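You operate a simulated robot arm through the tools that you are given. There is no shell and no other tool.

You are at the controls of a simulated two-armed robot. One attempt, no reset.

Task
Unplug the extension lead, park its plug and wind the lead in.
Fine: lamp socket off first; the brake ends on hold.

It is judged by the outcome, as a careful person would: the job done as asked, and still so three seconds after it is handed in. It fails if anything else is knocked over, pushed out of place, dropped, spilled or broken.

Robot
Two 7-joint arms with two-finger grippers on one trunk, on a base that moves. Base frame: it is fixed to the floor where the robot stands at the start and does not move with it; the origin is under the middle of the robot, x ahead of it, y to its left, z up. Units: mm, rad, N and s.
The left shoulder is at the start at [77, 216, 1294], the right one opposite. With the tool pointing down near the work surface each hand reaches from about 320 to 860 mm from the robot's upright axis, wherever it stands, measured 20 degrees to its own side. Places, roughly: holder marked park [900, 3200, 1000]; orange drum marked wind [800, 3100, 1200]; plug marked lead [750, 3000, 1000]; switch marked brake [700, 2900, 1200]; switch of the socket marked lamps [700, 3000, 1000]. Payload 3.43 kg a hand.
The tool frame of a hand sits at the grasp point between the pads (the TCP): z along the fingers, y along the line on which they close. The tips reach 20 mm beyond it. The gripper opens to 124 mm; its body begins 93 mm behind the TCP.
Orientation is that of the tool frame in the base frame, as [roll, pitch, yaw] about the fixed x, y, z axes, in that order (R = Rz(yaw) Ry(pitch) Rx(roll)). With the fingers straight down and closing along the base's y, the tool's x points along the base's -x, its y along +y and its z along -z.

Tools
- The arms move only by the tool apply_moves. It takes "left_deltas", "right_deltas" or both (then of equal length, played together; a hand with none holds still); each is a list of rows, each a list of 7 numbers: the shift along the base's x, y, z in mm, then the turn, a rotation vector about the base's x, y, z in rad, then the finger opening in mm, from 0 to 124. In form: [[x, y, z, ax, ay, az, gripper], ...]. A call has 1 to 20 rows; each row is the pose to reach, as a shift and turn from the pose commanded when the call began. Rows are played at 5 a second. More than 50 mm and 0.15 rad between two rows, or a gripper value outside its range, and nothing of the call is played. A pose out of reach is approached as far as the arm can. The call stops where the force on the tool passes 70 N (or 10 N more than at its start, if that is more) or the arm is blocked; 0.2 s more then pass. Each finger travels about 72 mm/s and halts on what it meets, pressing with about 21 N; the grip force reading is that of the motor and also rises with nothing between the fingers. The clock runs only during rows and for 0.2 s after the last one: add rows that repeat a pose to give the fingers time. The reply holds the time, the measured pose of the TCP, the force on the tool along the base axes, the opening and the grip force, in the units named above and with some noise, with the torque about the TCP (base axes, N m) and any sound that the robot's microphone picked up, and new pictures: "pictures" is both (left out), scene, wrist or none (wrist: the cameras of the hands that moved).
- Cameras (640 x 400 px; columns grow to the right, rows downward): "scene" is now at [208.4, -0.2, 1464]; the picture's right is [0.01, -1.00, 0.00], its down [-0.55, -0.01, -0.83] and it looks along [0.83, 0.01, -0.55] (base axes); focal length 281 px, centre (320, 200). "left" rides on the left gripper at [82, -14, -140] in its tool frame; the picture's right is [0.17, 0.99, 0.00], its down [-0.83, 0.14, -0.54] and it looks along [-0.53, 0.09, 0.84] (tool axes); focal length 243 px, centre (320, 200). "right" rides on the right gripper at [82, 14, -140] in its tool frame; the picture's right is [-0.17, 0.99, 0.00], its down [-0.83, -0.14, -0.54] and it looks along [-0.53, -0.09, 0.84] (tool axes); focal length 243 px, centre (320, 200).
- raise_lower(by): moves the trunk up (or, below 0, down) by that many mm; the arms and the scene camera ride with it, the base frame stays. It gives what a move gives, with no picture.
- base_move(legs): drives the robot by 1 to 6 legs, each [ahead, left, turn to the left] in mm, mm and rad, along the robot's own axes; the way and the turn of a leg run together, so that a leg with both is an arc; at most 1500 mm and 3.142 rad a leg. The arms and the cameras ride along, it lands a little off, and it stops where it bumps. It gives what a move gives, and a new picture of the scene camera.
- turn_head(pan, tilt): turns the head with the scene camera to pan (to the left, within 1.396 rad either way) and tilt (down, from -0.506 to 1.204), counted from straight ahead of the robot (the tilt from the chest, where the trunk bows). It gives what a move gives, and a new picture of the scene camera.
- pixel_to_xyz(camera, pixels): for up to 12 pixels [column, row] of the newest picture of that camera ("zoom" is the newest enlarged one), the place [x, y, z] in the base frame of the surface seen there, good to about 2 mm. The clock stands still meanwhile.
- enlarge(camera, box): a new picture of the part [left, top, right, bottom] of that camera's present view, enlarged. The clock stands still meanwhile.
- job_done(): hands the job in; it is judged then, once.

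Leave the grippers open and the arms clear of the work at the hand-in unless told otherwise.

The tools are called after "Emit:" by a JSON object that holds its "api" and its "payload". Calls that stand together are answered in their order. apply_moves: Moves the arms, as the interface text tells. Its arguments: {"type":"object","properties":{"left_deltas":{"type":"array"},"right_deltas":{"type":"array"},"pictures":{"type":"string","enum":["both","scene","wrist","none"]}},"required":[]} The other tools are called the same way: raise_lower (by) moves the trunk up or down; base_move (legs) drives the base; turn_head (pan, tilt) turns the head that bears the scene camera; pixel_to_xyz (camera, pixels) gives the place of the surface under pixels of a picture; enlarge (camera, box) takes an enlarged picture of a part of a camera's view; job_done () hands the job in.

At the start:

```text
time: 0.0
left_tool_pos: [551.2, 215.7, 1223.5]
left_ee_rot: [3.141, 0.0, -3.14]
left_ft_force: [0.3, 0.1, 1.2]
left_torque: [0.01, 0.03, 0.02]
left_grip_width: 124.2
left_gripper_force: 0.0
right_tool_pos: [503.3, -211.1, 1191.5]
right_ee_rot: [-3.141, 0.0, 3.14]
right_ft_force: [0.2, -0.5, -0.1]
right_torque: [0.04, 0.02, 0.02]
right_grip_width: 123.9
right_gripper_force: 0.0
trunk travel left (down, up): [-450.0, 141.0]
robot x, y, heading: [0.5, 0.7, -0.003]
head pan, tilt (commanded): [0.009, 0.586]
```

scene: 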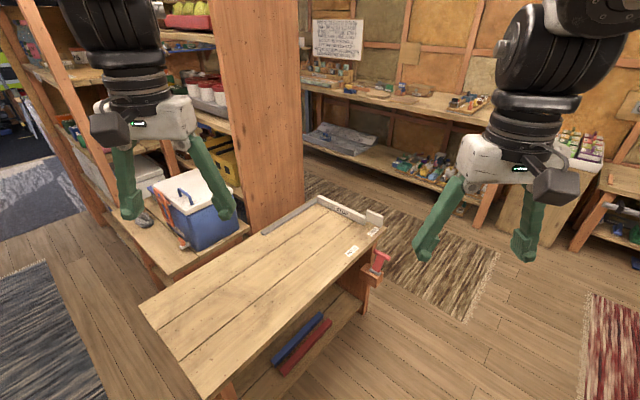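
right: 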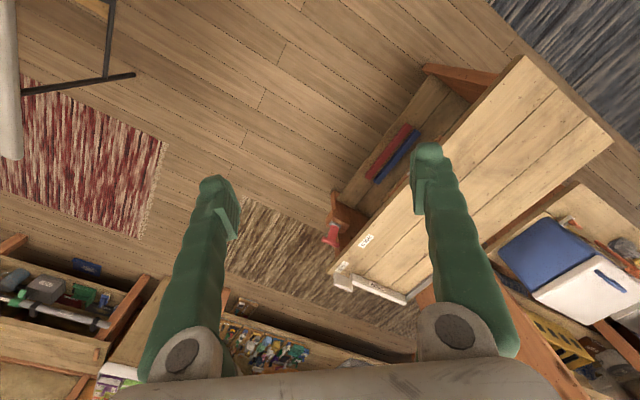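
left: 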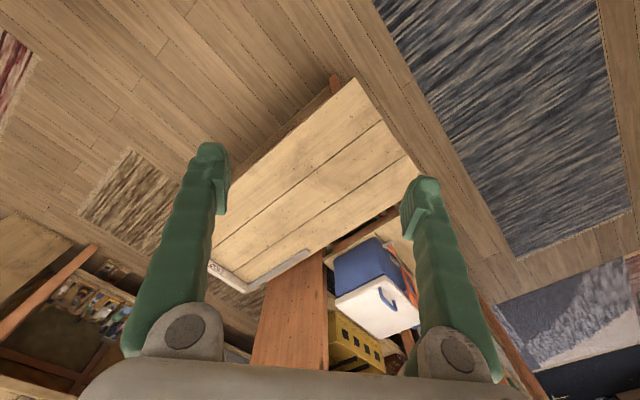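

The scene shows a workbench in front and shelves to the left; the work site is about 3 m to my left. I turn the head left to see the way there.

Emit:
{"api": "turn_head", "payload": {"pan": 1.3, "tilt": 0.3}}

```text
time: 1.5
left_tool_pos: [550.3, 215.7, 1224.0]
left_ee_rot: [3.14, 0.0, 3.141]
left_ft_force: [0.2, -0.6, 0.4]
left_torque: [-0.02, 0.0, 0.0]
left_grip_width: 124.0
left_gripper_force: 0.0
right_tool_pos: [502.2, -212.4, 1191.5]
right_ee_rot: [3.141, 0.0, 3.142]
right_ft_force: [0.4, 0.2, 0.0]
right_torque: [-0.01, 0.0, 0.01]
right_grip_width: 124.0
right_gripper_force: 0.0
trunk travel left (down, up): [-450.0, 141.0]
robot x, y, heading: [-4.4, 0.8, 0.003]
head pan, tilt (commanded): [1.3, 0.3]
```

scene: 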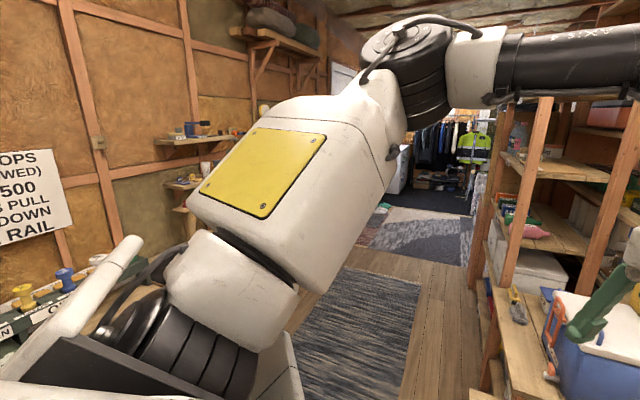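

The left arm hides much of the view. I probe some places: rugs, shelf uprights, and the left wall items to map the aisle.

Emit:
{"api": "pixel_to_xyz", "payload": {"camera": "scene", "pixels": [[370, 330], [420, 250], [440, 330], [495, 300], [540, 120], [470, 215], [310, 330], [185, 225], [60, 270], [475, 150], [625, 150], [390, 190]]}}

Emit:
{"api": "turn_head", "payload": {"pan": 0.75, "tilt": 0.3}}

```text
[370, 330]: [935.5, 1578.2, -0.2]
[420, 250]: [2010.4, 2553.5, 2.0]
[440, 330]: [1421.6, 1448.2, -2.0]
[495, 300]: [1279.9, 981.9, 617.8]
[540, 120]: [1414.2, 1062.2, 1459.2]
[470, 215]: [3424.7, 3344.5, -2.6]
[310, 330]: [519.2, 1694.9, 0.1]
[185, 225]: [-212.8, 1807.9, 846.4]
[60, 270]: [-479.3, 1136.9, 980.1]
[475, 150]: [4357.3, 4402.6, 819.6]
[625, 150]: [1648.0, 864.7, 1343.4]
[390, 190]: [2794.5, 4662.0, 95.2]
```

```text
time: 2.4
left_tool_pos: [551.6, 215.8, 1224.2]
left_ee_rot: [3.14, 0.0, 3.141]
left_ft_force: [0.5, -0.4, 0.6]
left_torque: [0.01, -0.03, 0.0]
left_grip_width: 123.9
left_gripper_force: 0.1
right_tool_pos: [502.4, -211.3, 1192.1]
right_ee_rot: [3.141, 0.001, -3.142]
right_ft_force: [-0.1, -0.2, 0.1]
right_torque: [-0.02, 0.0, 0.02]
right_grip_width: 123.7
right_gripper_force: 0.1
trunk travel left (down, up): [-450.0, 141.0]
robot x, y, heading: [1.8, -0.4, -0.002]
head pan, tilt (commanded): [0.75, 0.3]
```

scene: 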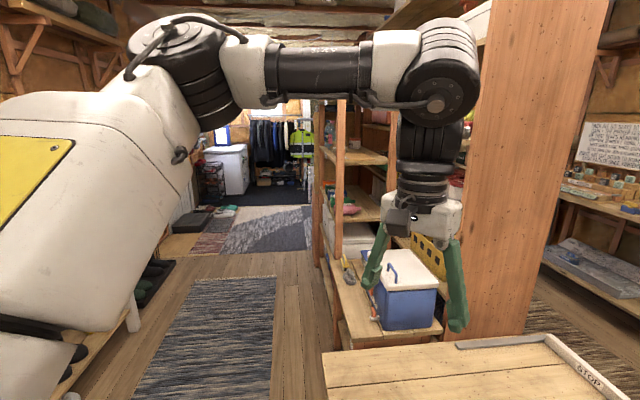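

I now see the aisle ahead-left with rugs, the bench at bottom right, and the pillar. I probe these for clearances before turning.

Emit:
{"api": "pixel_to_xyz", "payload": {"camera": "scene", "pixels": [[330, 390], [470, 350], [600, 390], [510, 250], [345, 320], [335, 200], [230, 330], [100, 330], [70, 360], [210, 175], [175, 240], [415, 305]]}}

Emit:
{"api": "turn_head", "payload": {"pan": 1.396, "tilt": 0.8}}

```text
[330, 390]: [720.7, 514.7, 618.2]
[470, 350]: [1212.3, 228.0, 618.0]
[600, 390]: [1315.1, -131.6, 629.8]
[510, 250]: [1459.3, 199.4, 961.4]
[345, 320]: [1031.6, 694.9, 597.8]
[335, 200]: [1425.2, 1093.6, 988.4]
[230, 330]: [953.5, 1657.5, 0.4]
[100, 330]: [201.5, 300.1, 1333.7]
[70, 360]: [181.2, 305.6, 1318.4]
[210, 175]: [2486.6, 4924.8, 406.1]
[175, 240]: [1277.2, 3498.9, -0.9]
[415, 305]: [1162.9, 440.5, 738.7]
```

```text
time: 3.5
left_tool_pos: [549.8, 214.5, 1223.1]
left_ee_rot: [-3.141, 0.001, -3.14]
left_ft_force: [0.0, 0.4, -0.7]
left_torque: [-0.02, -0.01, 0.0]
left_grip_width: 123.9
left_gripper_force: 0.1
right_tool_pos: [502.8, -211.1, 1192.1]
right_ee_rot: [3.141, 0.0, -3.141]
right_ft_force: [0.7, 0.0, 0.0]
right_torque: [0.01, -0.01, 0.0]
right_grip_width: 124.0
right_gripper_force: 0.1
trunk travel left (down, up): [-450.0, 141.0]
robot x, y, heading: [-1.5, 2.7, 0.002]
head pan, tilt (commanded): [1.396, 0.799]
```

scene: 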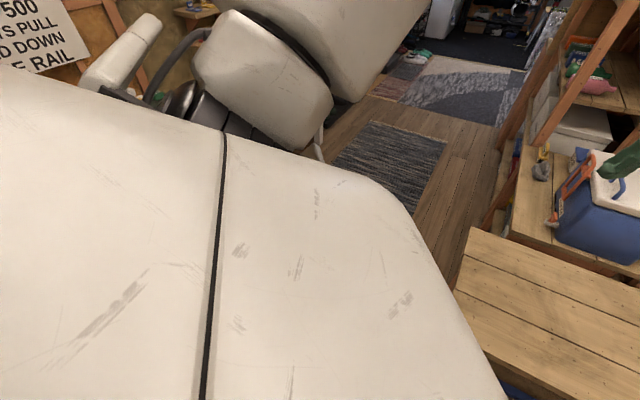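

The bench top is at z ≈ 618 and my hands at ~1200, so turning on the spot looks clear. I turn left by about 1.2 rad with the head straight ahead afterwards.

Emit:
{"api": "base_move", "payload": {"legs": [[0, 0, 1.2]]}}

Emit:
{"api": "turn_head", "payload": {"pan": 0.0, "tilt": 0.3}}

```text
time: 8.0
left_tool_pos: [-0.9, 590.1, 1224.2]
left_ee_rot: [3.141, 0.0, -1.941]
left_ft_force: [-0.6, -0.3, -0.1]
left_torque: [-0.02, 0.0, 0.01]
left_grip_width: 124.0
left_gripper_force: 0.0
right_tool_pos: [379.1, 391.3, 1191.9]
right_ee_rot: [3.141, 0.0, -1.942]
right_ft_force: [-0.9, 0.4, -0.5]
right_torque: [0.01, -0.02, 0.01]
right_grip_width: 123.9
right_gripper_force: 0.1
trunk travel left (down, up): [-450.0, 141.0]
robot x, y, heading: [-1.0, -0.5, 1.205]
head pan, tilt (commanded): [1.396, 0.799]
```

scene: 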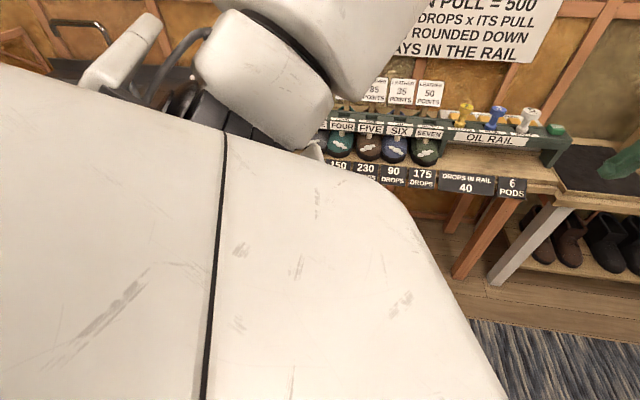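

```text
time: 9.5
left_tool_pos: [-1.0, 592.4, 1224.2]
left_ee_rot: [-3.141, 0.0, -1.94]
left_ft_force: [0.2, -0.3, -0.4]
left_torque: [0.0, 0.04, 0.03]
left_grip_width: 124.0
left_gripper_force: 0.1
right_tool_pos: [378.8, 391.3, 1191.3]
right_ee_rot: [3.141, -0.001, -1.941]
right_ft_force: [0.5, -0.1, 0.5]
right_torque: [-0.03, -0.02, 0.02]
right_grip_width: 124.2
right_gripper_force: 0.0
trunk travel left (down, up): [-450.0, 141.0]
robot x, y, heading: [1.0, 1.6, 1.203]
head pan, tilt (commanded): [0.0, 0.3]
```

scene: 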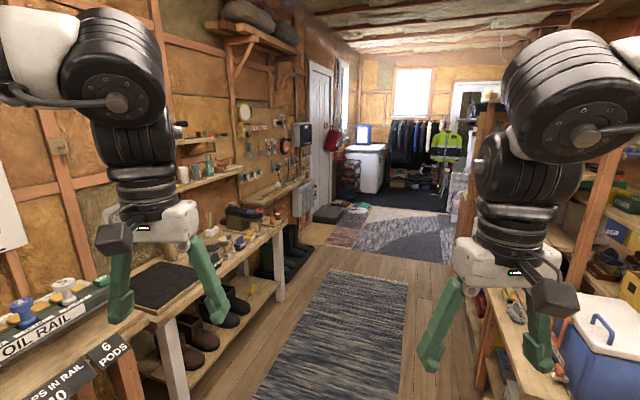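

I see the aisle with a pegboard and boxes on the left wall near (300,140)–(303,200), which fits the given target places. I enlarge there.

Emit:
{"api": "enlarge", "payload": {"camera": "scene", "box": [220, 90, 380, 250]}}

Emit:
{"api": "pixel_to_xyz", "payload": {"camera": "scene", "pixels": [[303, 135], [303, 200], [275, 190], [270, 150], [285, 260], [240, 215], [320, 140], [320, 210], [360, 300], [400, 300], [420, 250], [480, 330]]}}

```text
2.50 times, centred on (300, 170) of scene
```

zoom: 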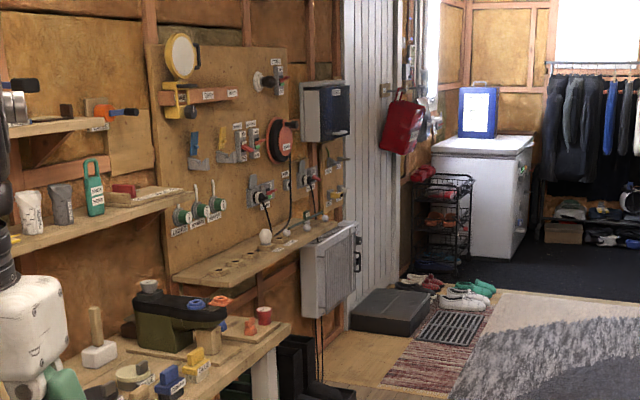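

```text
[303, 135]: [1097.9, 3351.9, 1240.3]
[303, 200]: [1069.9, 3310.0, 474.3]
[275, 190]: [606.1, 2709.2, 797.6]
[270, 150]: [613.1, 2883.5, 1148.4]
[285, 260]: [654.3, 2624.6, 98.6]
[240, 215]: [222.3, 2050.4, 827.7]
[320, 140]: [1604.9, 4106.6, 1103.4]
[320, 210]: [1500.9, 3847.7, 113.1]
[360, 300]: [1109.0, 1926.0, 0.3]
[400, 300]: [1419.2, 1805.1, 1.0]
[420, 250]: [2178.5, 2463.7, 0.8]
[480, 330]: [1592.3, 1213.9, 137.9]
```

The wall runs obliquely (about 0.89 rad), with the panel board carrying drum, sockets and switches. I probe bench edges on both sides to choose a clear lane.

Emit:
{"api": "pixel_to_xyz", "payload": {"camera": "scene", "pixels": [[190, 360], [150, 330], [130, 345], [285, 225], [268, 245], [250, 300], [500, 350], [540, 390], [465, 215], [478, 300], [450, 395], [330, 395]]}}

Emit:
{"api": "pixel_to_xyz", "payload": {"camera": "zoom", "pixels": [[260, 205], [220, 145], [280, 140], [330, 140], [315, 110], [230, 60], [210, 270], [330, 225], [300, 170], [330, 260], [180, 40], [335, 165]]}}

```text
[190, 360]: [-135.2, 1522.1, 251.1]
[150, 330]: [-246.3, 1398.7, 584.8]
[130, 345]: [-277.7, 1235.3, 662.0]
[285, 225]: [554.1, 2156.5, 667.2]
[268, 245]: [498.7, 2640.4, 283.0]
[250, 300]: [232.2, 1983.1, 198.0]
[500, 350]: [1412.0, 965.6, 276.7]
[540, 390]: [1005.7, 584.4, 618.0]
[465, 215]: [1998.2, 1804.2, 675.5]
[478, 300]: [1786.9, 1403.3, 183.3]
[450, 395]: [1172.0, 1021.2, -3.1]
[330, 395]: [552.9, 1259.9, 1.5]
```

```text
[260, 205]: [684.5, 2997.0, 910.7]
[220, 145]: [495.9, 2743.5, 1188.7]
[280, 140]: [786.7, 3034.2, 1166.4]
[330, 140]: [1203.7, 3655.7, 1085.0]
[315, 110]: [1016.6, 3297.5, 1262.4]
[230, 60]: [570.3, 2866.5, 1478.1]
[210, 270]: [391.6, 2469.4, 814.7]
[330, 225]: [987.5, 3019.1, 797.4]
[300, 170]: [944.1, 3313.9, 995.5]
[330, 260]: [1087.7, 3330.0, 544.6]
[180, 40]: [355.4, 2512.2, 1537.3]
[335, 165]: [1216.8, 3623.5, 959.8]
```

Bench edges lie ~410 mm off the wall and the right shelf ~1710 mm off; the lane centre is clear. I drive 800 mm ahead, turn parallel to the wall and go 1400 mm on.

Emit:
{"api": "base_move", "payload": {"legs": [[800, 0, 0], [0, 0, -0.31], [1400, 0, 0]]}}

Emit:
{"api": "turn_head", "payload": {"pan": 0.7, "tilt": 0.2}}

```text
time: 24.0
left_tool_pos: [1355.8, 2335.5, 1222.7]
left_ee_rot: [-3.141, 0.002, -2.27]
left_ft_force: [-0.5, -0.4, 0.2]
left_torque: [0.01, 0.0, 0.0]
left_grip_width: 124.1
left_gripper_force: 0.1
right_tool_pos: [1650.9, 2023.2, 1191.8]
right_ee_rot: [-3.141, 0.0, -2.271]
right_ft_force: [0.3, -0.5, 0.8]
right_torque: [-0.01, 0.0, 0.0]
right_grip_width: 123.9
right_gripper_force: 0.1
trunk travel left (down, up): [-450.0, 141.0]
robot x, y, heading: [1166.2, 1775.8, 0.867]
head pan, tilt (commanded): [0.0, 0.3]
```

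scene: 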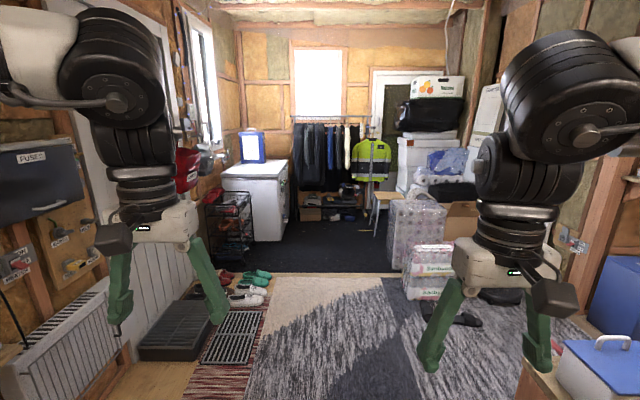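

```text
time: 25.0
left_tool_pos: [1356.4, 2336.3, 1222.8]
left_ee_rot: [3.141, 0.0, -2.27]
left_ft_force: [-0.2, -1.1, -0.3]
left_torque: [0.0, -0.01, 0.0]
left_grip_width: 124.2
left_gripper_force: 0.0
right_tool_pos: [1651.5, 2024.6, 1192.4]
right_ee_rot: [3.141, 0.0, -2.27]
right_ft_force: [-0.3, 0.0, -0.3]
right_torque: [0.0, 0.01, 0.02]
right_grip_width: 123.9
right_gripper_force: 0.0
trunk travel left (down, up): [-450.0, 141.0]
robot x, y, heading: [1163.4, 1777.2, 0.87]
head pan, tilt (commanded): [0.7, 0.201]
```

scene: 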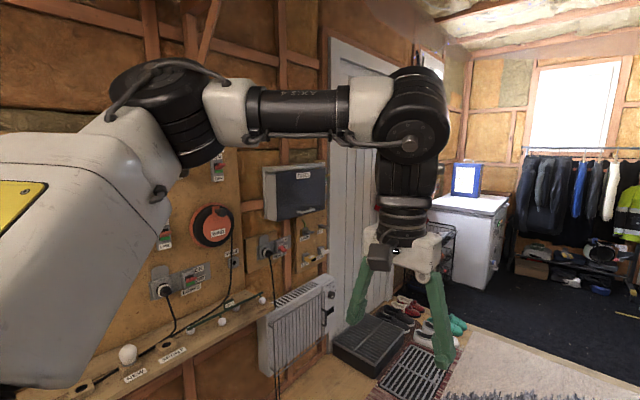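

The drum "wind" is on the wall board at about (210,225), with sockets below and a small shelf with parking holes. I go 620 mm ahead and turn left to face the wall.

Emit:
{"api": "base_move", "payload": {"legs": [[620, 0, 0], [0, 0, 1.59]]}}

Emit:
{"api": "turn_head", "payload": {"pan": 0.0, "tilt": 0.35}}

```text
time: 27.9
left_tool_pos: [1612.6, 2646.4, 1224.8]
left_ee_rot: [-3.138, 0.004, -2.28]
left_ft_force: [-0.5, 0.0, -0.2]
left_torque: [0.01, -0.03, 0.0]
left_grip_width: 123.9
left_gripper_force: 0.1
right_tool_pos: [1908.4, 2328.0, 1192.6]
right_ee_rot: [3.135, -0.004, -2.296]
right_ft_force: [0.3, 0.0, -0.2]
right_torque: [0.04, 0.06, 0.03]
right_grip_width: 124.1
right_gripper_force: 0.1
trunk travel left (down, up): [-450.0, 141.0]
robot x, y, heading: [1425.5, 2091.0, 0.864]
head pan, tilt (commanded): [0.7, 0.201]
stopped in leg 1: the robot was blocked; the commanded pose is now the measured one
```

scene: 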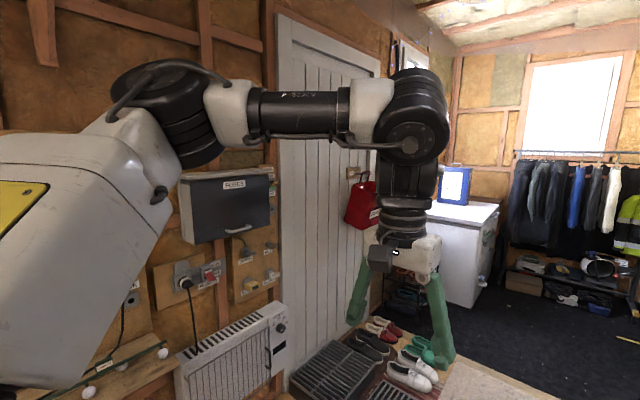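

```text
time: 29.0
left_tool_pos: [1610.2, 2647.3, 1225.7]
left_ee_rot: [-3.139, 0.005, -2.278]
left_ft_force: [0.4, -0.1, 0.9]
left_torque: [0.03, 0.04, 0.02]
left_grip_width: 124.0
left_gripper_force: 0.2
right_tool_pos: [1907.4, 2329.3, 1193.4]
right_ee_rot: [3.135, -0.001, -2.29]
right_ft_force: [0.2, 0.6, -0.2]
right_torque: [-0.03, 0.0, 0.01]
right_grip_width: 124.0
right_gripper_force: 0.0
trunk travel left (down, up): [-450.0, 141.0]
robot x, y, heading: [1430.9, 2090.1, 0.857]
head pan, tilt (commanded): [0.0, 0.351]
```

scene: 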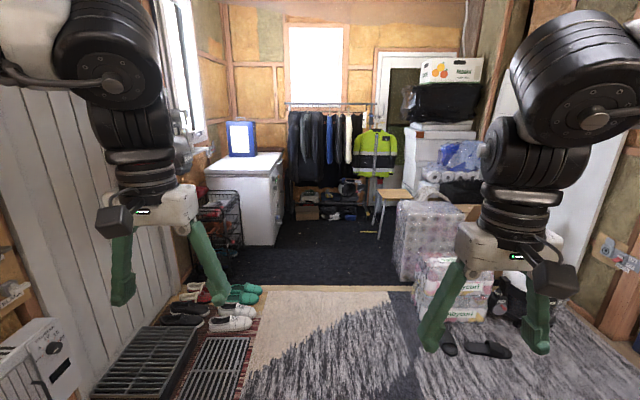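

The drive was blocked after ~410 mm. I look right and down to find out what I bumped.

Emit:
{"api": "turn_head", "payload": {"pan": -0.9, "tilt": 0.7}}

Emit:
{"api": "turn_head", "payload": {"pan": -0.2, "tilt": 1.1}}

```text
time: 30.2
left_tool_pos: [1611.5, 2645.1, 1225.4]
left_ee_rot: [-3.137, 0.005, -2.277]
left_ft_force: [-0.4, -0.1, 0.4]
left_torque: [-0.04, 0.01, 0.0]
left_grip_width: 123.9
left_gripper_force: 0.1
right_tool_pos: [1908.5, 2328.2, 1192.1]
right_ee_rot: [3.137, -0.003, -2.291]
right_ft_force: [0.4, -0.1, -0.7]
right_torque: [0.0, 0.03, 0.01]
right_grip_width: 124.0
right_gripper_force: 0.1
trunk travel left (down, up): [-450.0, 141.0]
robot x, y, heading: [1431.0, 2090.2, 0.867]
head pan, tilt (commanded): [-0.901, 0.7]
```

scene: 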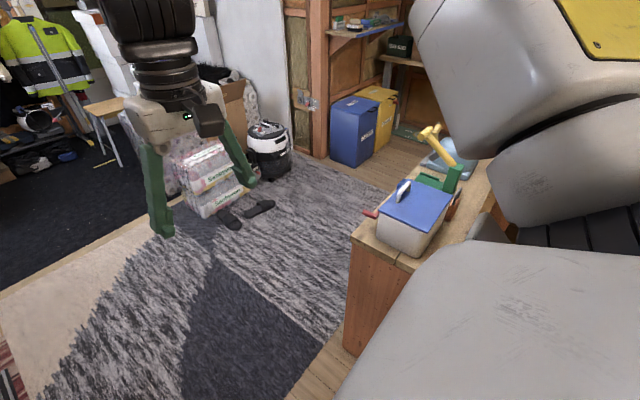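

```text
time: 31.3
left_tool_pos: [1611.7, 2646.0, 1225.6]
left_ee_rot: [-3.139, 0.005, -2.278]
left_ft_force: [0.0, 0.3, 0.1]
left_torque: [0.0, -0.02, 0.05]
left_grip_width: 124.1
left_gripper_force: 0.1
right_tool_pos: [1906.7, 2327.8, 1192.8]
right_ee_rot: [3.135, -0.002, -2.293]
right_ft_force: [0.5, 0.8, -0.3]
right_torque: [0.0, -0.02, 0.01]
right_grip_width: 123.9
right_gripper_force: 0.0
trunk travel left (down, up): [-450.0, 141.0]
robot x, y, heading: [1430.3, 2093.0, 0.862]
head pan, tilt (commanded): [-0.201, 1.1]
```

scene: 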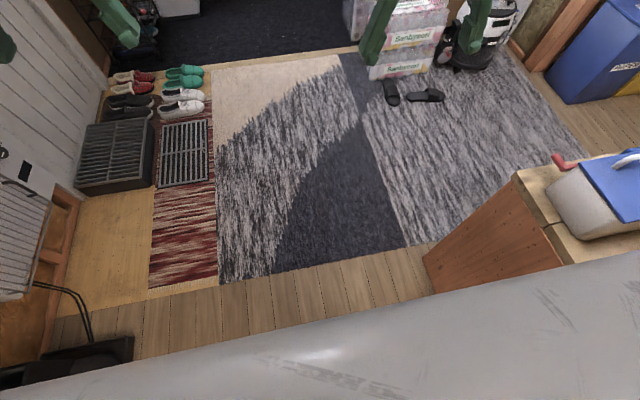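

A wooden bench end lies to my right front, (520,178)–(425,258). I measure it and the items at the left (black thing at (60,360), heater).

Emit:
{"api": "pixel_to_xyz", "payload": {"camera": "scene", "pixels": [[520, 178], [425, 258], [433, 290], [560, 262], [530, 230], [60, 360], [130, 340], [20, 290], [40, 210], [100, 190], [250, 280], [620, 262]]}}

```text
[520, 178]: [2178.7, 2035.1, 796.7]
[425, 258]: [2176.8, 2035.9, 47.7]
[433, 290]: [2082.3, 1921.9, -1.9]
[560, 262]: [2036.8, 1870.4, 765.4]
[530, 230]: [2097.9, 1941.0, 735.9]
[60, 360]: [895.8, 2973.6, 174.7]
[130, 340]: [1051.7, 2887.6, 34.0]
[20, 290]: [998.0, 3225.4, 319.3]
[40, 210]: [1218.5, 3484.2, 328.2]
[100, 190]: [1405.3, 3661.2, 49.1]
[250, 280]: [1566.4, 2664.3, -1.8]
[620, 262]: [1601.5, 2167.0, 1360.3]
```

The bench front is ~610 mm to my right, so I want to see whether the right elbow touched something. I look further right.

Emit:
{"api": "turn_head", "payload": {"pan": -1.39, "tilt": 0.35}}

Emit:
{"api": "turn_head", "payload": {"pan": 1.0, "tilt": 0.9}}

```text
time: 32.7
left_tool_pos: [1611.3, 2645.5, 1226.6]
left_ee_rot: [-3.139, 0.007, -2.278]
left_ft_force: [0.4, -0.6, -1.4]
left_torque: [0.02, -0.02, 0.03]
left_grip_width: 123.7
left_gripper_force: 0.2
right_tool_pos: [1907.2, 2327.9, 1193.8]
right_ee_rot: [3.138, -0.001, -2.29]
right_ft_force: [-0.8, 0.3, 1.1]
right_torque: [0.01, 0.02, -0.02]
right_grip_width: 124.3
right_gripper_force: 0.1
trunk travel left (down, up): [-450.0, 141.0]
robot x, y, heading: [1427.4, 2090.6, 0.86]
head pan, tilt (commanded): [-1.389, 0.351]
```

scene: 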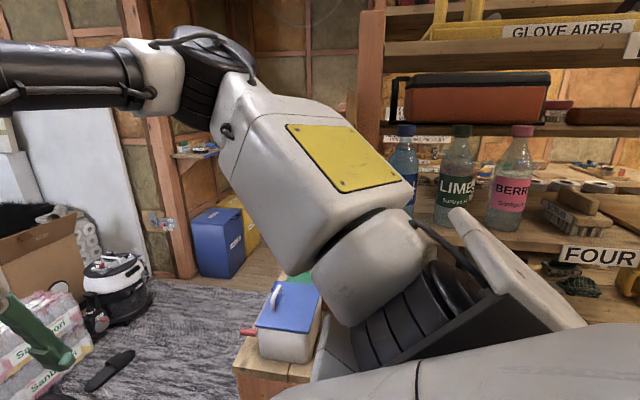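

```text
time: 34.9
left_tool_pos: [1611.0, 2646.1, 1225.4]
left_ee_rot: [-3.138, 0.008, -2.278]
left_ft_force: [-0.4, 0.2, 0.4]
left_torque: [-0.01, 0.01, 0.0]
left_grip_width: 124.1
left_gripper_force: 0.1
right_tool_pos: [1906.6, 2329.1, 1194.7]
right_ee_rot: [3.137, -0.001, -2.291]
right_ft_force: [-0.3, 0.3, -0.5]
right_torque: [0.01, -0.01, -0.01]
right_grip_width: 123.8
right_gripper_force: 0.0
trunk travel left (down, up): [-450.0, 141.0]
robot x, y, heading: [1427.9, 2091.4, 0.865]
head pan, tilt (commanded): [1.0, 0.901]
```

scene: 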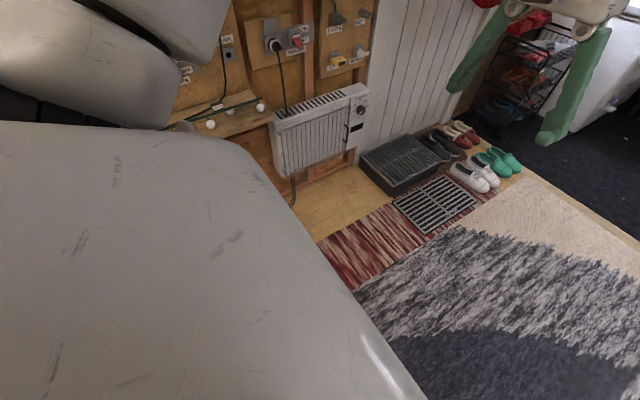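

The tall shelf with bottles is close on the right near my right elbow. I look there again and measure post and elbow.

Emit:
{"api": "turn_head", "payload": {"pan": -1.39, "tilt": 0.2}}

```text
time: 37.1
left_tool_pos: [1610.9, 2645.4, 1226.7]
left_ee_rot: [-3.139, 0.007, -2.278]
left_ft_force: [-0.2, -0.2, 0.3]
left_torque: [-0.02, -0.03, 0.0]
left_grip_width: 123.8
left_gripper_force: 0.1
right_tool_pos: [1907.5, 2328.1, 1194.2]
right_ee_rot: [3.135, -0.001, -2.291]
right_ft_force: [0.3, 0.1, 1.1]
right_torque: [0.07, 0.01, 0.0]
right_grip_width: 123.8
right_gripper_force: 0.0
trunk travel left (down, up): [-450.0, 141.0]
robot x, y, heading: [1429.1, 2093.9, 0.859]
head pan, tilt (commanded): [-1.389, 0.201]
```

scene: 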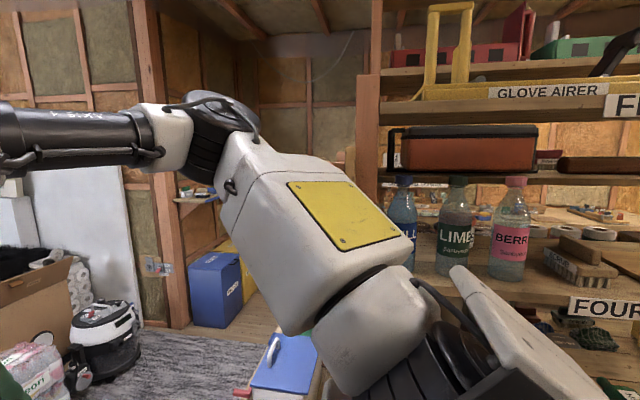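

Emit:
{"api": "pixel_to_xyz", "payload": {"camera": "scene", "pixels": [[367, 120], [375, 60], [400, 200], [455, 230], [510, 230], [460, 155], [340, 150], [230, 100], [220, 200], [280, 150], [540, 110], [430, 330]]}}

```text
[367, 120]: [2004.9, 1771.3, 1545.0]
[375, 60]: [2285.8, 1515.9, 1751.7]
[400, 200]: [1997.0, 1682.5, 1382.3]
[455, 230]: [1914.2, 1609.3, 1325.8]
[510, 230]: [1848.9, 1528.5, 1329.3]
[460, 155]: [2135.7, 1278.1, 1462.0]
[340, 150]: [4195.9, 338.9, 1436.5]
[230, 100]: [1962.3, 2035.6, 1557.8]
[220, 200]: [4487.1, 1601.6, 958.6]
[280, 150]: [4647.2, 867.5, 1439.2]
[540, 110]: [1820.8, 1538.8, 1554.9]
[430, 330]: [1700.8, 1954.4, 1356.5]
```

I probe the elbow surfaces to get the robot's width on this side.

Emit:
{"api": "pixel_to_xyz", "payload": {"camera": "scene", "pixels": [[235, 150], [240, 215], [260, 270], [290, 325], [340, 230], [405, 235], [320, 170], [255, 85], [200, 130], [375, 355], [455, 275], [580, 370]]}}

Emit:
{"api": "enlarge", "payload": {"camera": "scene", "box": [200, 80, 440, 230]}}

```text
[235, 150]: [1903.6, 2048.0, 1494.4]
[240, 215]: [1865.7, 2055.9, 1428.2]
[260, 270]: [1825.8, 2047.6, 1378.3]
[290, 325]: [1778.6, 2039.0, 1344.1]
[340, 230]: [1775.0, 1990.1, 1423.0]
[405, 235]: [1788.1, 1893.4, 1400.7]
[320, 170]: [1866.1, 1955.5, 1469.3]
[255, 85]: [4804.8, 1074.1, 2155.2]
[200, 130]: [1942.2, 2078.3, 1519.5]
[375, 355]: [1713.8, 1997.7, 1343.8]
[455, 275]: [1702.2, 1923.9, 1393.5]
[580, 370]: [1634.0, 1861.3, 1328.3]
```

```text
2.67 times, centred on (320, 155) of scene
```

zoom: 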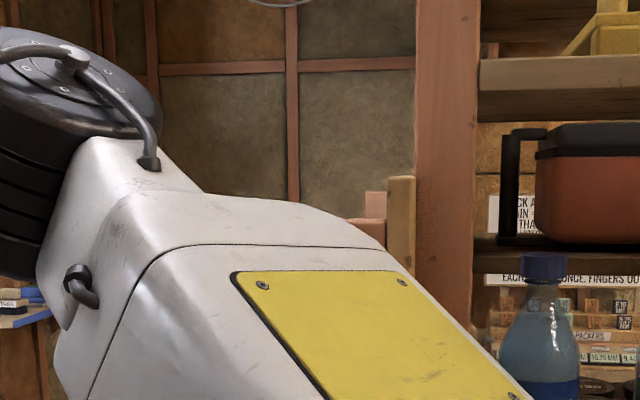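

A wooden post end peeks up right behind the elbow at zoom (400,220); I measure it, then I'll back off and shift left toward the wall.

Emit:
{"api": "pixel_to_xyz", "payload": {"camera": "zoom", "pixels": [[400, 220], [375, 210], [365, 232], [445, 150], [300, 225], [200, 195], [350, 240], [440, 300]]}}

Emit:
{"api": "base_move", "payload": {"legs": [[-60, 0, 0]]}}

```text
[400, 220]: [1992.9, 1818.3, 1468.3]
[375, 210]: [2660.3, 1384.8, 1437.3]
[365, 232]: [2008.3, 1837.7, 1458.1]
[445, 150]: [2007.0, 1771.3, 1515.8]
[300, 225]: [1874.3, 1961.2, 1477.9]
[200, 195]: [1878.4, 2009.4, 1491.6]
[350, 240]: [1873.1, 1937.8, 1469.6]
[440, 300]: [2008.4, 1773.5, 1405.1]
```

```text
time: 37.7
left_tool_pos: [1613.2, 2645.7, 1226.1]
left_ee_rot: [-3.136, 0.003, -2.284]
left_ft_force: [0.1, 0.3, -0.1]
left_torque: [0.0, 0.01, 0.04]
left_grip_width: 124.1
left_gripper_force: 0.1
right_tool_pos: [1908.4, 2328.0, 1193.6]
right_ee_rot: [3.135, 0.001, -2.297]
right_ft_force: [0.0, 0.3, -0.2]
right_torque: [-0.02, 0.04, 0.02]
right_grip_width: 124.1
right_gripper_force: 0.0
trunk travel left (down, up): [-450.0, 141.0]
robot x, y, heading: [1424.4, 2091.4, 0.858]
head pan, tilt (commanded): [-1.389, 0.201]
stopped in leg 1: the robot was blocked; the commanded pose is now the measured one
```

scene: 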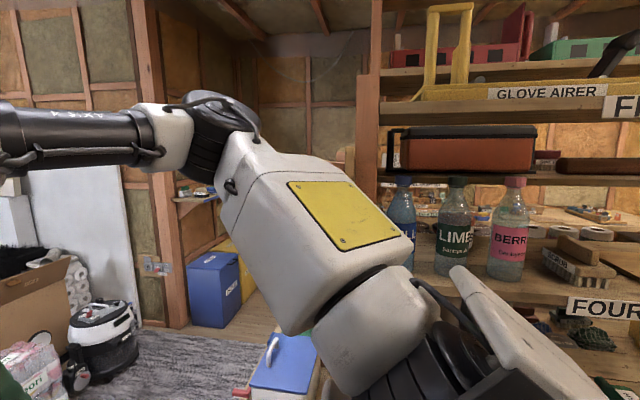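

Still blocked going straight back, so the contact is to the side. I slide left, away from the shelf.

Emit:
{"api": "base_move", "payload": {"legs": [[0, 60, 0]]}}

```text
time: 38.4
left_tool_pos: [1616.1, 2646.6, 1224.6]
left_ee_rot: [-3.138, 0.001, -2.288]
left_ft_force: [0.1, 0.0, 0.4]
left_torque: [-0.02, 0.03, -0.04]
left_grip_width: 124.1
left_gripper_force: 0.1
right_tool_pos: [1908.8, 2329.7, 1192.7]
right_ee_rot: [3.136, 0.0, -2.299]
right_ft_force: [-0.6, 0.4, 0.0]
right_torque: [0.0, -0.02, -0.01]
right_grip_width: 124.2
right_gripper_force: 0.1
trunk travel left (down, up): [-450.0, 141.0]
robot x, y, heading: [1424.4, 2088.8, 0.854]
head pan, tilt (commanded): [-1.389, 0.201]
stopped in leg 1: the robot was blocked; the commanded pose is now the measured one
```

scene: 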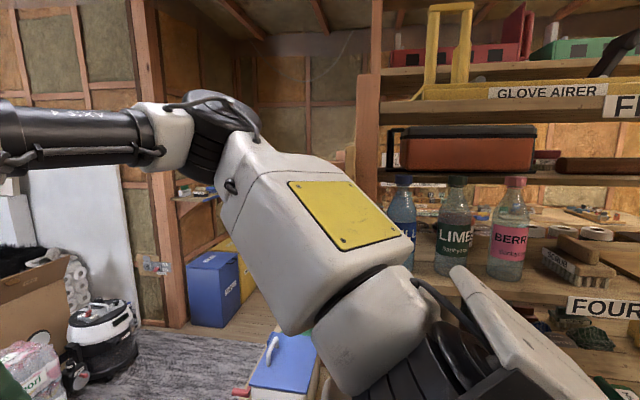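

Also blocked to the left; I need to see what holds the robot. I take wrist pictures without moving the arms.

Emit:
{"api": "apply_moves", "payload": {"left_deltas": [[0, 0, 0, 0, 0, 0, 124]], "right_deltas": [[0, 0, 0, 0, 0, 0, 124]], "pictures": "both"}}

```text
time: 38.8
left_tool_pos: [1613.5, 2646.8, 1223.4]
left_ee_rot: [-3.139, 0.002, -2.284]
left_ft_force: [-0.3, -0.1, -0.1]
left_torque: [0.02, -0.01, 0.0]
left_grip_width: 123.9
left_gripper_force: 0.0
right_tool_pos: [1910.0, 2329.2, 1193.0]
right_ee_rot: [3.134, -0.003, -2.298]
right_ft_force: [-0.2, 0.0, 0.8]
right_torque: [-0.03, -0.01, 0.0]
right_grip_width: 123.9
right_gripper_force: 0.0
trunk travel left (down, up): [-450.0, 141.0]
robot x, y, heading: [1424.8, 2093.6, 0.858]
head pan, tilt (commanded): [-1.389, 0.201]
```

scene: 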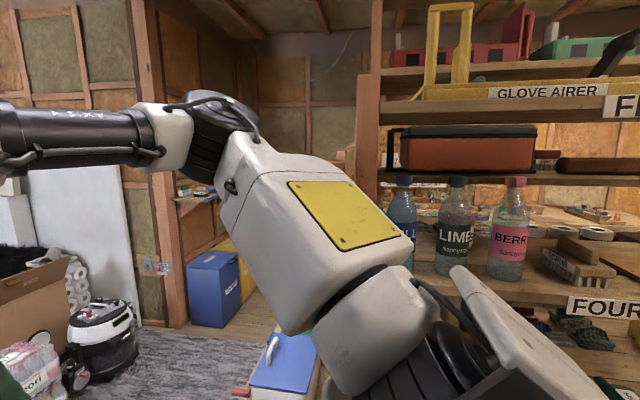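
right: 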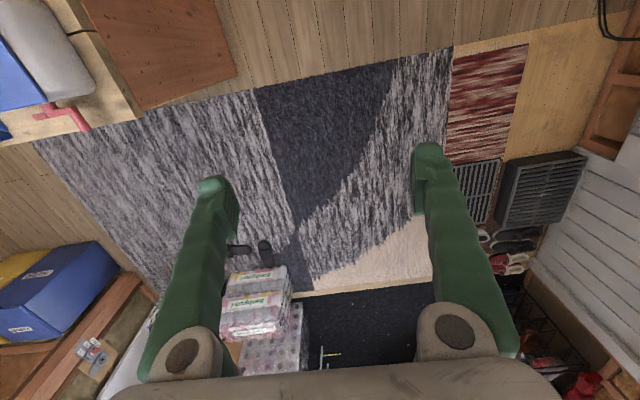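
left: 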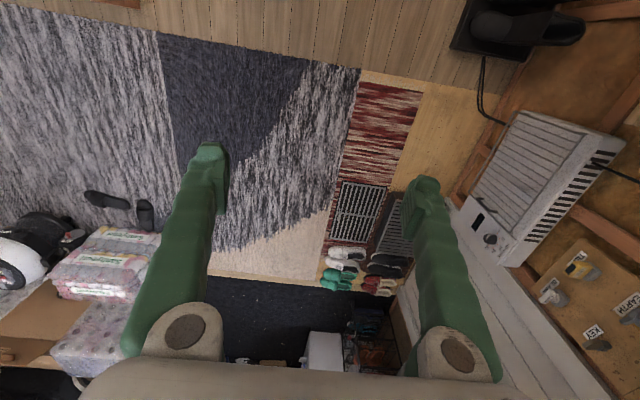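

The wrist views show free space ahead. I look steeply down to the left and right sides of the base to find the obstacle.

Emit:
{"api": "turn_head", "payload": {"pan": -1.39, "tilt": 1.0}}

Emit:
{"api": "turn_head", "payload": {"pan": 1.39, "tilt": 0.5}}

```text
time: 39.9
left_tool_pos: [1614.1, 2645.8, 1223.8]
left_ee_rot: [-3.137, 0.004, -2.286]
left_ft_force: [-0.3, 0.1, -0.2]
left_torque: [-0.02, -0.06, -0.01]
left_grip_width: 124.0
left_gripper_force: 0.1
right_tool_pos: [1909.7, 2328.1, 1192.0]
right_ee_rot: [3.134, -0.002, -2.296]
right_ft_force: [0.6, 0.3, 0.5]
right_torque: [-0.03, -0.05, 0.01]
right_grip_width: 123.9
right_gripper_force: 0.0
trunk travel left (down, up): [-450.0, 141.0]
robot x, y, heading: [1425.3, 2091.6, 0.855]
head pan, tilt (commanded): [-1.389, 1.0]
```

scene: 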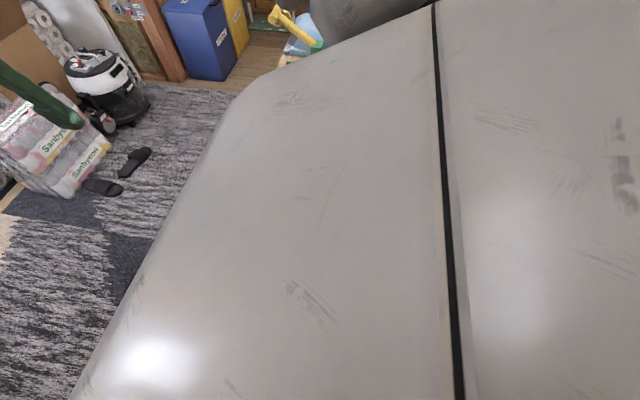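

```text
time: 42.4
left_tool_pos: [1614.3, 2646.0, 1224.0]
left_ee_rot: [-3.14, 0.001, -2.285]
left_ft_force: [-0.3, -0.1, 0.1]
left_torque: [-0.03, -0.01, 0.0]
left_grip_width: 124.0
left_gripper_force: 0.1
right_tool_pos: [1909.2, 2328.8, 1193.2]
right_ee_rot: [3.135, -0.002, -2.297]
right_ft_force: [-0.2, -0.1, -0.1]
right_torque: [0.02, 0.02, -0.02]
right_grip_width: 123.9
right_gripper_force: 0.1
trunk travel left (down, up): [-450.0, 141.0]
robot x, y, heading: [1423.1, 2091.5, 0.86]
head pan, tilt (commanded): [1.389, 0.499]
```

scene: 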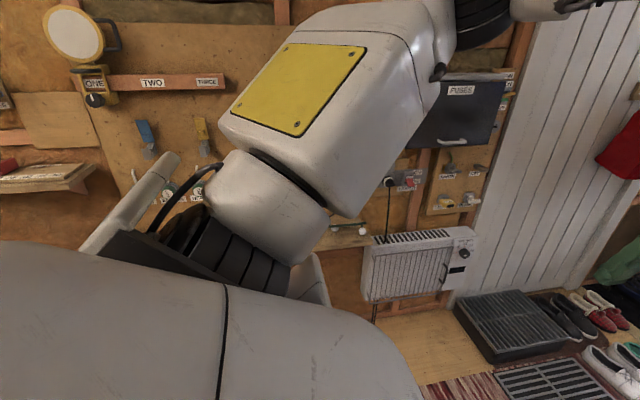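

No obstacle on the left. The right hand's pose is slightly deflected relative to the base, so the right upper arm likely leans on the wooden block at [1993,1818,1468] beside the shelf post. I look right again and pull the right hand inward to draw the elbow in.

Emit:
{"api": "turn_head", "payload": {"pan": -1.39, "tilt": 0.2}}

Emit:
{"api": "apply_moves", "payload": {"right_deltas": [[-15, 13, 0, 0, 0, 0, 124], [-38, 32, 0, 0, 0, 0, 124], [-60, 52, 0, 0, 0, 0, 124], [-76, 65, 0, 0, 0, 0, 124], [-76, 65, 0, 0, 0, 0, 124]], "pictures": "scene"}}

```text
time: 44.8
left_tool_pos: [1614.8, 2646.7, 1223.5]
left_ee_rot: [-3.137, 0.002, -2.285]
left_ft_force: [-0.7, -0.4, 0.0]
left_torque: [0.03, -0.01, 0.02]
left_grip_width: 124.2
left_gripper_force: 0.1
right_tool_pos: [1909.5, 2328.4, 1194.5]
right_ee_rot: [3.135, 0.0, -2.296]
right_ft_force: [-0.6, -0.4, 0.4]
right_torque: [0.02, -0.03, 0.01]
right_grip_width: 124.0
right_gripper_force: 0.1
trunk travel left (down, up): [-450.0, 141.0]
robot x, y, heading: [1424.7, 2090.9, 0.859]
head pan, tilt (commanded): [-1.389, 0.201]
```

scene: 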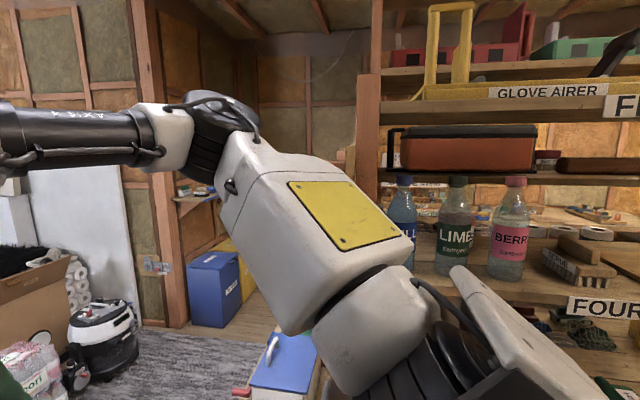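

```text
time: 46.2
left_tool_pos: [1627.4, 2620.4, 1232.3]
left_ee_rot: [3.131, 0.011, -2.303]
left_ft_force: [-0.4, 0.3, -0.9]
left_torque: [-0.01, 0.06, 0.03]
left_grip_width: 123.8
left_gripper_force: 0.0
right_tool_pos: [1853.5, 2362.7, 1200.8]
right_ee_rot: [3.102, -0.002, -2.331]
right_ft_force: [-0.4, 0.7, 0.2]
right_torque: [-0.02, 0.0, 0.03]
right_grip_width: 124.1
right_gripper_force: 0.0
right hand out of reach, approached as far as the arm can: row 4, 5
trunk travel left (down, up): [-450.0, 141.0]
robot x, y, heading: [1423.8, 2089.4, 0.846]
head pan, tilt (commanded): [-1.389, 0.201]
stopped in row 5 (right hand): the arm was blocked; the commanded pose is now the measured one
```

scene: 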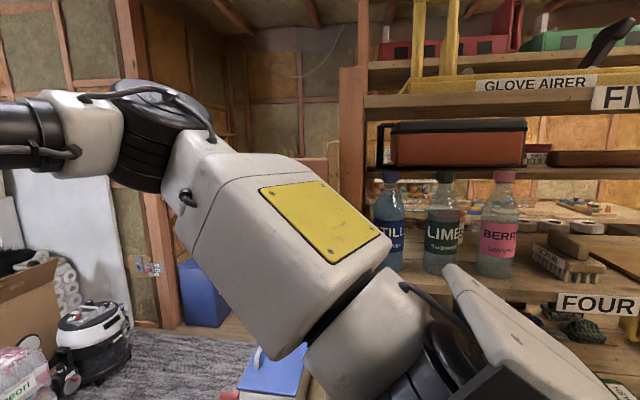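

Pulling the hand in pushed the elbow outward (the whole robot leaned), so the upper arm is indeed against the shelf end on its outer side. I reverse: move the right hand back out and forward to bring the elbow in.

Emit:
{"api": "apply_moves", "payload": {"right_deltas": [[18, -12, 0, 0, 0, 0, 124], [36, -24, 0, 0, 0, 0, 124], [56, -34, 0, 0, 0, 0, 124], [75, -12, 0, 0, 0, 0, 124], [95, 10, 0, 0, 0, 0, 124], [115, 32, 0, 0, 0, 0, 124], [135, 55, 0, 0, 0, 0, 124], [155, 78, 0, 0, 0, 0, 124], [155, 78, 0, 0, 0, 0, 124]], "pictures": "scene"}}

```text
time: 48.4
left_tool_pos: [1643.7, 2661.5, 1216.4]
left_ee_rot: [-3.124, -0.012, -2.34]
left_ft_force: [-0.3, 3.9, -1.2]
left_torque: [-0.49, -0.12, -0.01]
left_grip_width: 124.2
left_gripper_force: 0.1
right_tool_pos: [2021.3, 2469.4, 1200.4]
right_ee_rot: [-3.139, -0.014, -2.358]
right_ft_force: [-0.9, 3.9, -0.6]
right_torque: [-0.53, -0.13, -0.01]
right_grip_width: 124.1
right_gripper_force: 0.1
trunk travel left (down, up): [-450.0, 141.0]
robot x, y, heading: [1424.6, 2093.5, 0.805]
head pan, tilt (commanded): [-1.389, 0.201]
stopped in row 9 (right hand): the arm was blocked; the commanded pose is now the measured one
```

scene: 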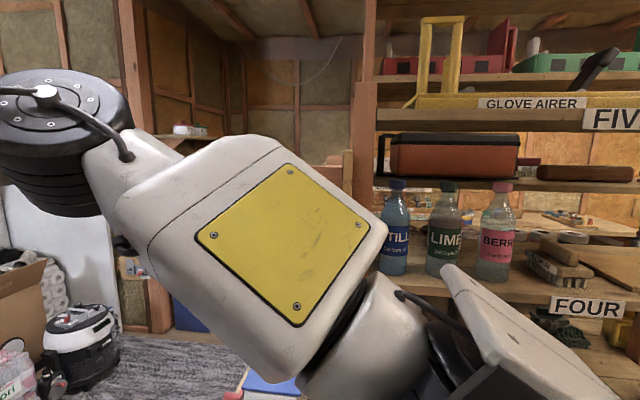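

The robot yawed a little right (heading 0.805). I measure the wood block near (348,200) and the arm surfaces again.

Emit:
{"api": "enlarge", "payload": {"camera": "scene", "box": [60, 60, 420, 285]}}

Emit:
{"api": "pixel_to_xyz", "payload": {"camera": "scene", "pixels": [[348, 175], [348, 205], [365, 120], [335, 158], [270, 145], [350, 200], [190, 150], [140, 150], [100, 80], [380, 225], [300, 250], [60, 200]]}}

```text
1.78 times, centred on (240, 172) of scene
```

zoom: 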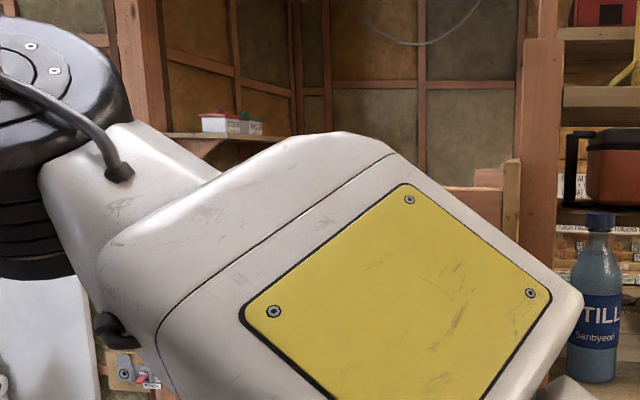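

```text
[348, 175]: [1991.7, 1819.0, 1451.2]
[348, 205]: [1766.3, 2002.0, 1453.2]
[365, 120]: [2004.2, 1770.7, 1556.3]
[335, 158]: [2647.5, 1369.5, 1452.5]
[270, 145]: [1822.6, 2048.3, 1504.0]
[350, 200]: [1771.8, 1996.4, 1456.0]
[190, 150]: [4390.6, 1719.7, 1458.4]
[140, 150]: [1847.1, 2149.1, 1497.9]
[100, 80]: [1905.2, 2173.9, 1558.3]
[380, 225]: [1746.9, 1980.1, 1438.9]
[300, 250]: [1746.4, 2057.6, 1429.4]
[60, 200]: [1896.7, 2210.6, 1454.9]
```

The elbow is now well inside (≈400 mm right of the axis), the block at ≈600 mm. I try again to slide left, away from the shelf.

Emit:
{"api": "base_move", "payload": {"legs": [[0, 100, 0]]}}

```text
time: 50.4
left_tool_pos: [1580.3, 2704.3, 1221.9]
left_ee_rot: [3.141, -0.002, -2.344]
left_ft_force: [0.1, 0.1, -0.2]
left_torque: [-0.01, 0.0, 0.01]
left_grip_width: 123.8
left_gripper_force: 0.1
right_tool_pos: [1958.3, 2511.7, 1200.5]
right_ee_rot: [3.124, -0.005, -2.365]
right_ft_force: [-0.4, -1.0, 0.6]
right_torque: [0.01, 0.04, 0.01]
right_grip_width: 123.9
right_gripper_force: 0.0
trunk travel left (down, up): [-450.0, 141.0]
robot x, y, heading: [1349.0, 2162.4, 0.807]
head pan, tilt (commanded): [-1.389, 0.201]
```

scene: 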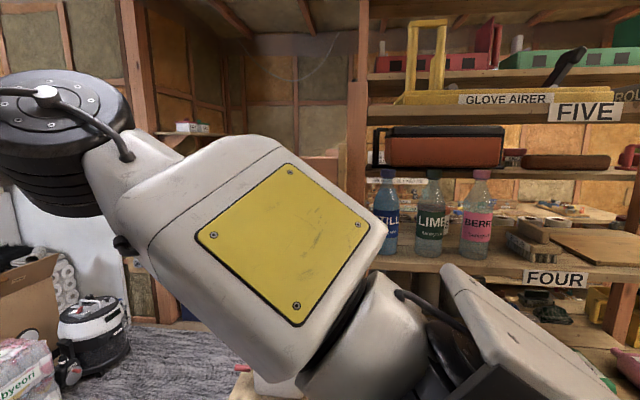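

Freed, and nothing on the shelf was disturbed. I'm at ~1025 mm from the wall; now I turn left to face the wall (heading ≈2.46).

Emit:
{"api": "base_move", "payload": {"legs": [[0, 0, 1.65]]}}

Emit:
{"api": "turn_head", "payload": {"pan": -0.2, "tilt": 0.35}}

```text
time: 56.4
left_tool_pos: [790.3, 2338.3, 1221.9]
left_ee_rot: [3.139, -0.002, -0.683]
left_ft_force: [-0.7, 0.7, 0.5]
left_torque: [-0.01, -0.01, -0.02]
left_grip_width: 124.0
left_gripper_force: 0.2
right_tool_pos: [948.5, 2731.5, 1199.6]
right_ee_rot: [3.126, -0.005, -0.703]
right_ft_force: [0.1, 0.0, 0.3]
right_torque: [-0.04, 0.01, 0.01]
right_grip_width: 124.2
right_gripper_force: 0.1
trunk travel left (down, up): [-450.0, 141.0]
robot x, y, heading: [1353.2, 2160.4, 2.473]
head pan, tilt (commanded): [-1.389, 0.201]
```

scene: 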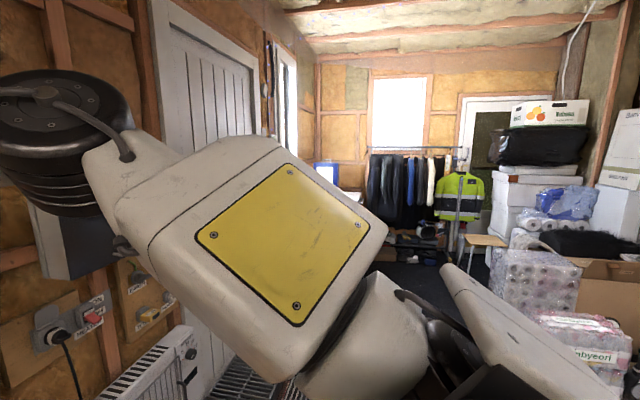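

```text
time: 57.8
left_tool_pos: [790.7, 2338.0, 1222.0]
left_ee_rot: [3.138, -0.002, -0.685]
left_ft_force: [-0.3, -0.9, -0.3]
left_torque: [0.0, -0.01, 0.02]
left_grip_width: 124.2
left_gripper_force: 0.0
right_tool_pos: [949.3, 2731.7, 1200.6]
right_ee_rot: [3.125, -0.007, -0.704]
right_ft_force: [0.2, -0.1, -0.1]
right_torque: [0.0, 0.01, 0.03]
right_grip_width: 123.9
right_gripper_force: 0.0
trunk travel left (down, up): [-450.0, 141.0]
robot x, y, heading: [1351.4, 2164.6, 2.471]
head pan, tilt (commanded): [-0.201, 0.351]
```

scene: 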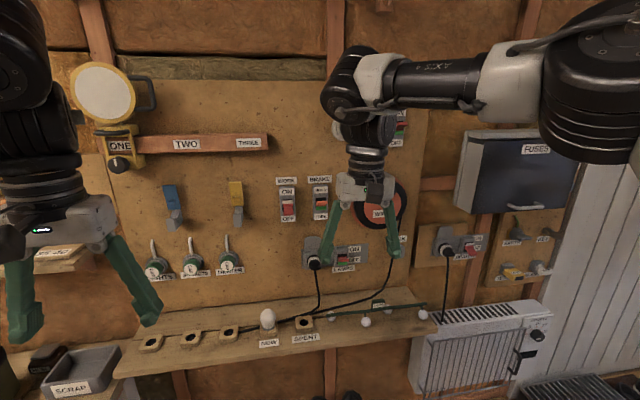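

Now I face the wall: "BRAKE" switch near (320,200), drum "WIND" near (385,210) partly hidden by my right hand, sockets around (345,258). I enlarge.

Emit:
{"api": "enlarge", "payload": {"camera": "scene", "box": [250, 160, 490, 310]}}

Emit:
{"api": "enlarge", "payload": {"camera": "scene", "box": [60, 220, 460, 390]}}

```text
2.67 times, centred on (370, 235) of scene
```

zoom: 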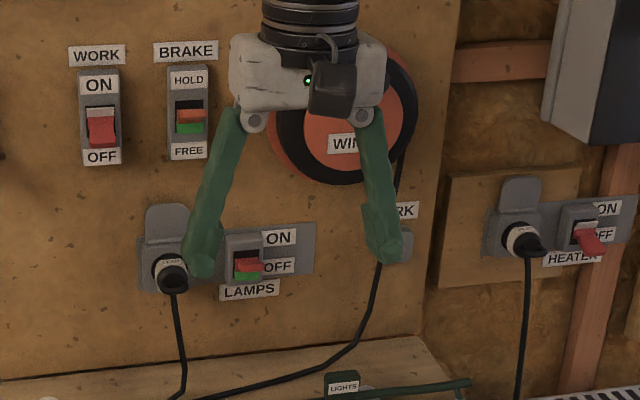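

```text
1.60 times, centred on (260, 305) of scene
```

zoom: 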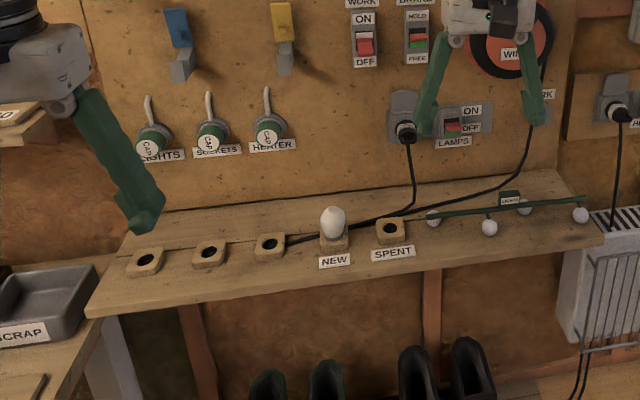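

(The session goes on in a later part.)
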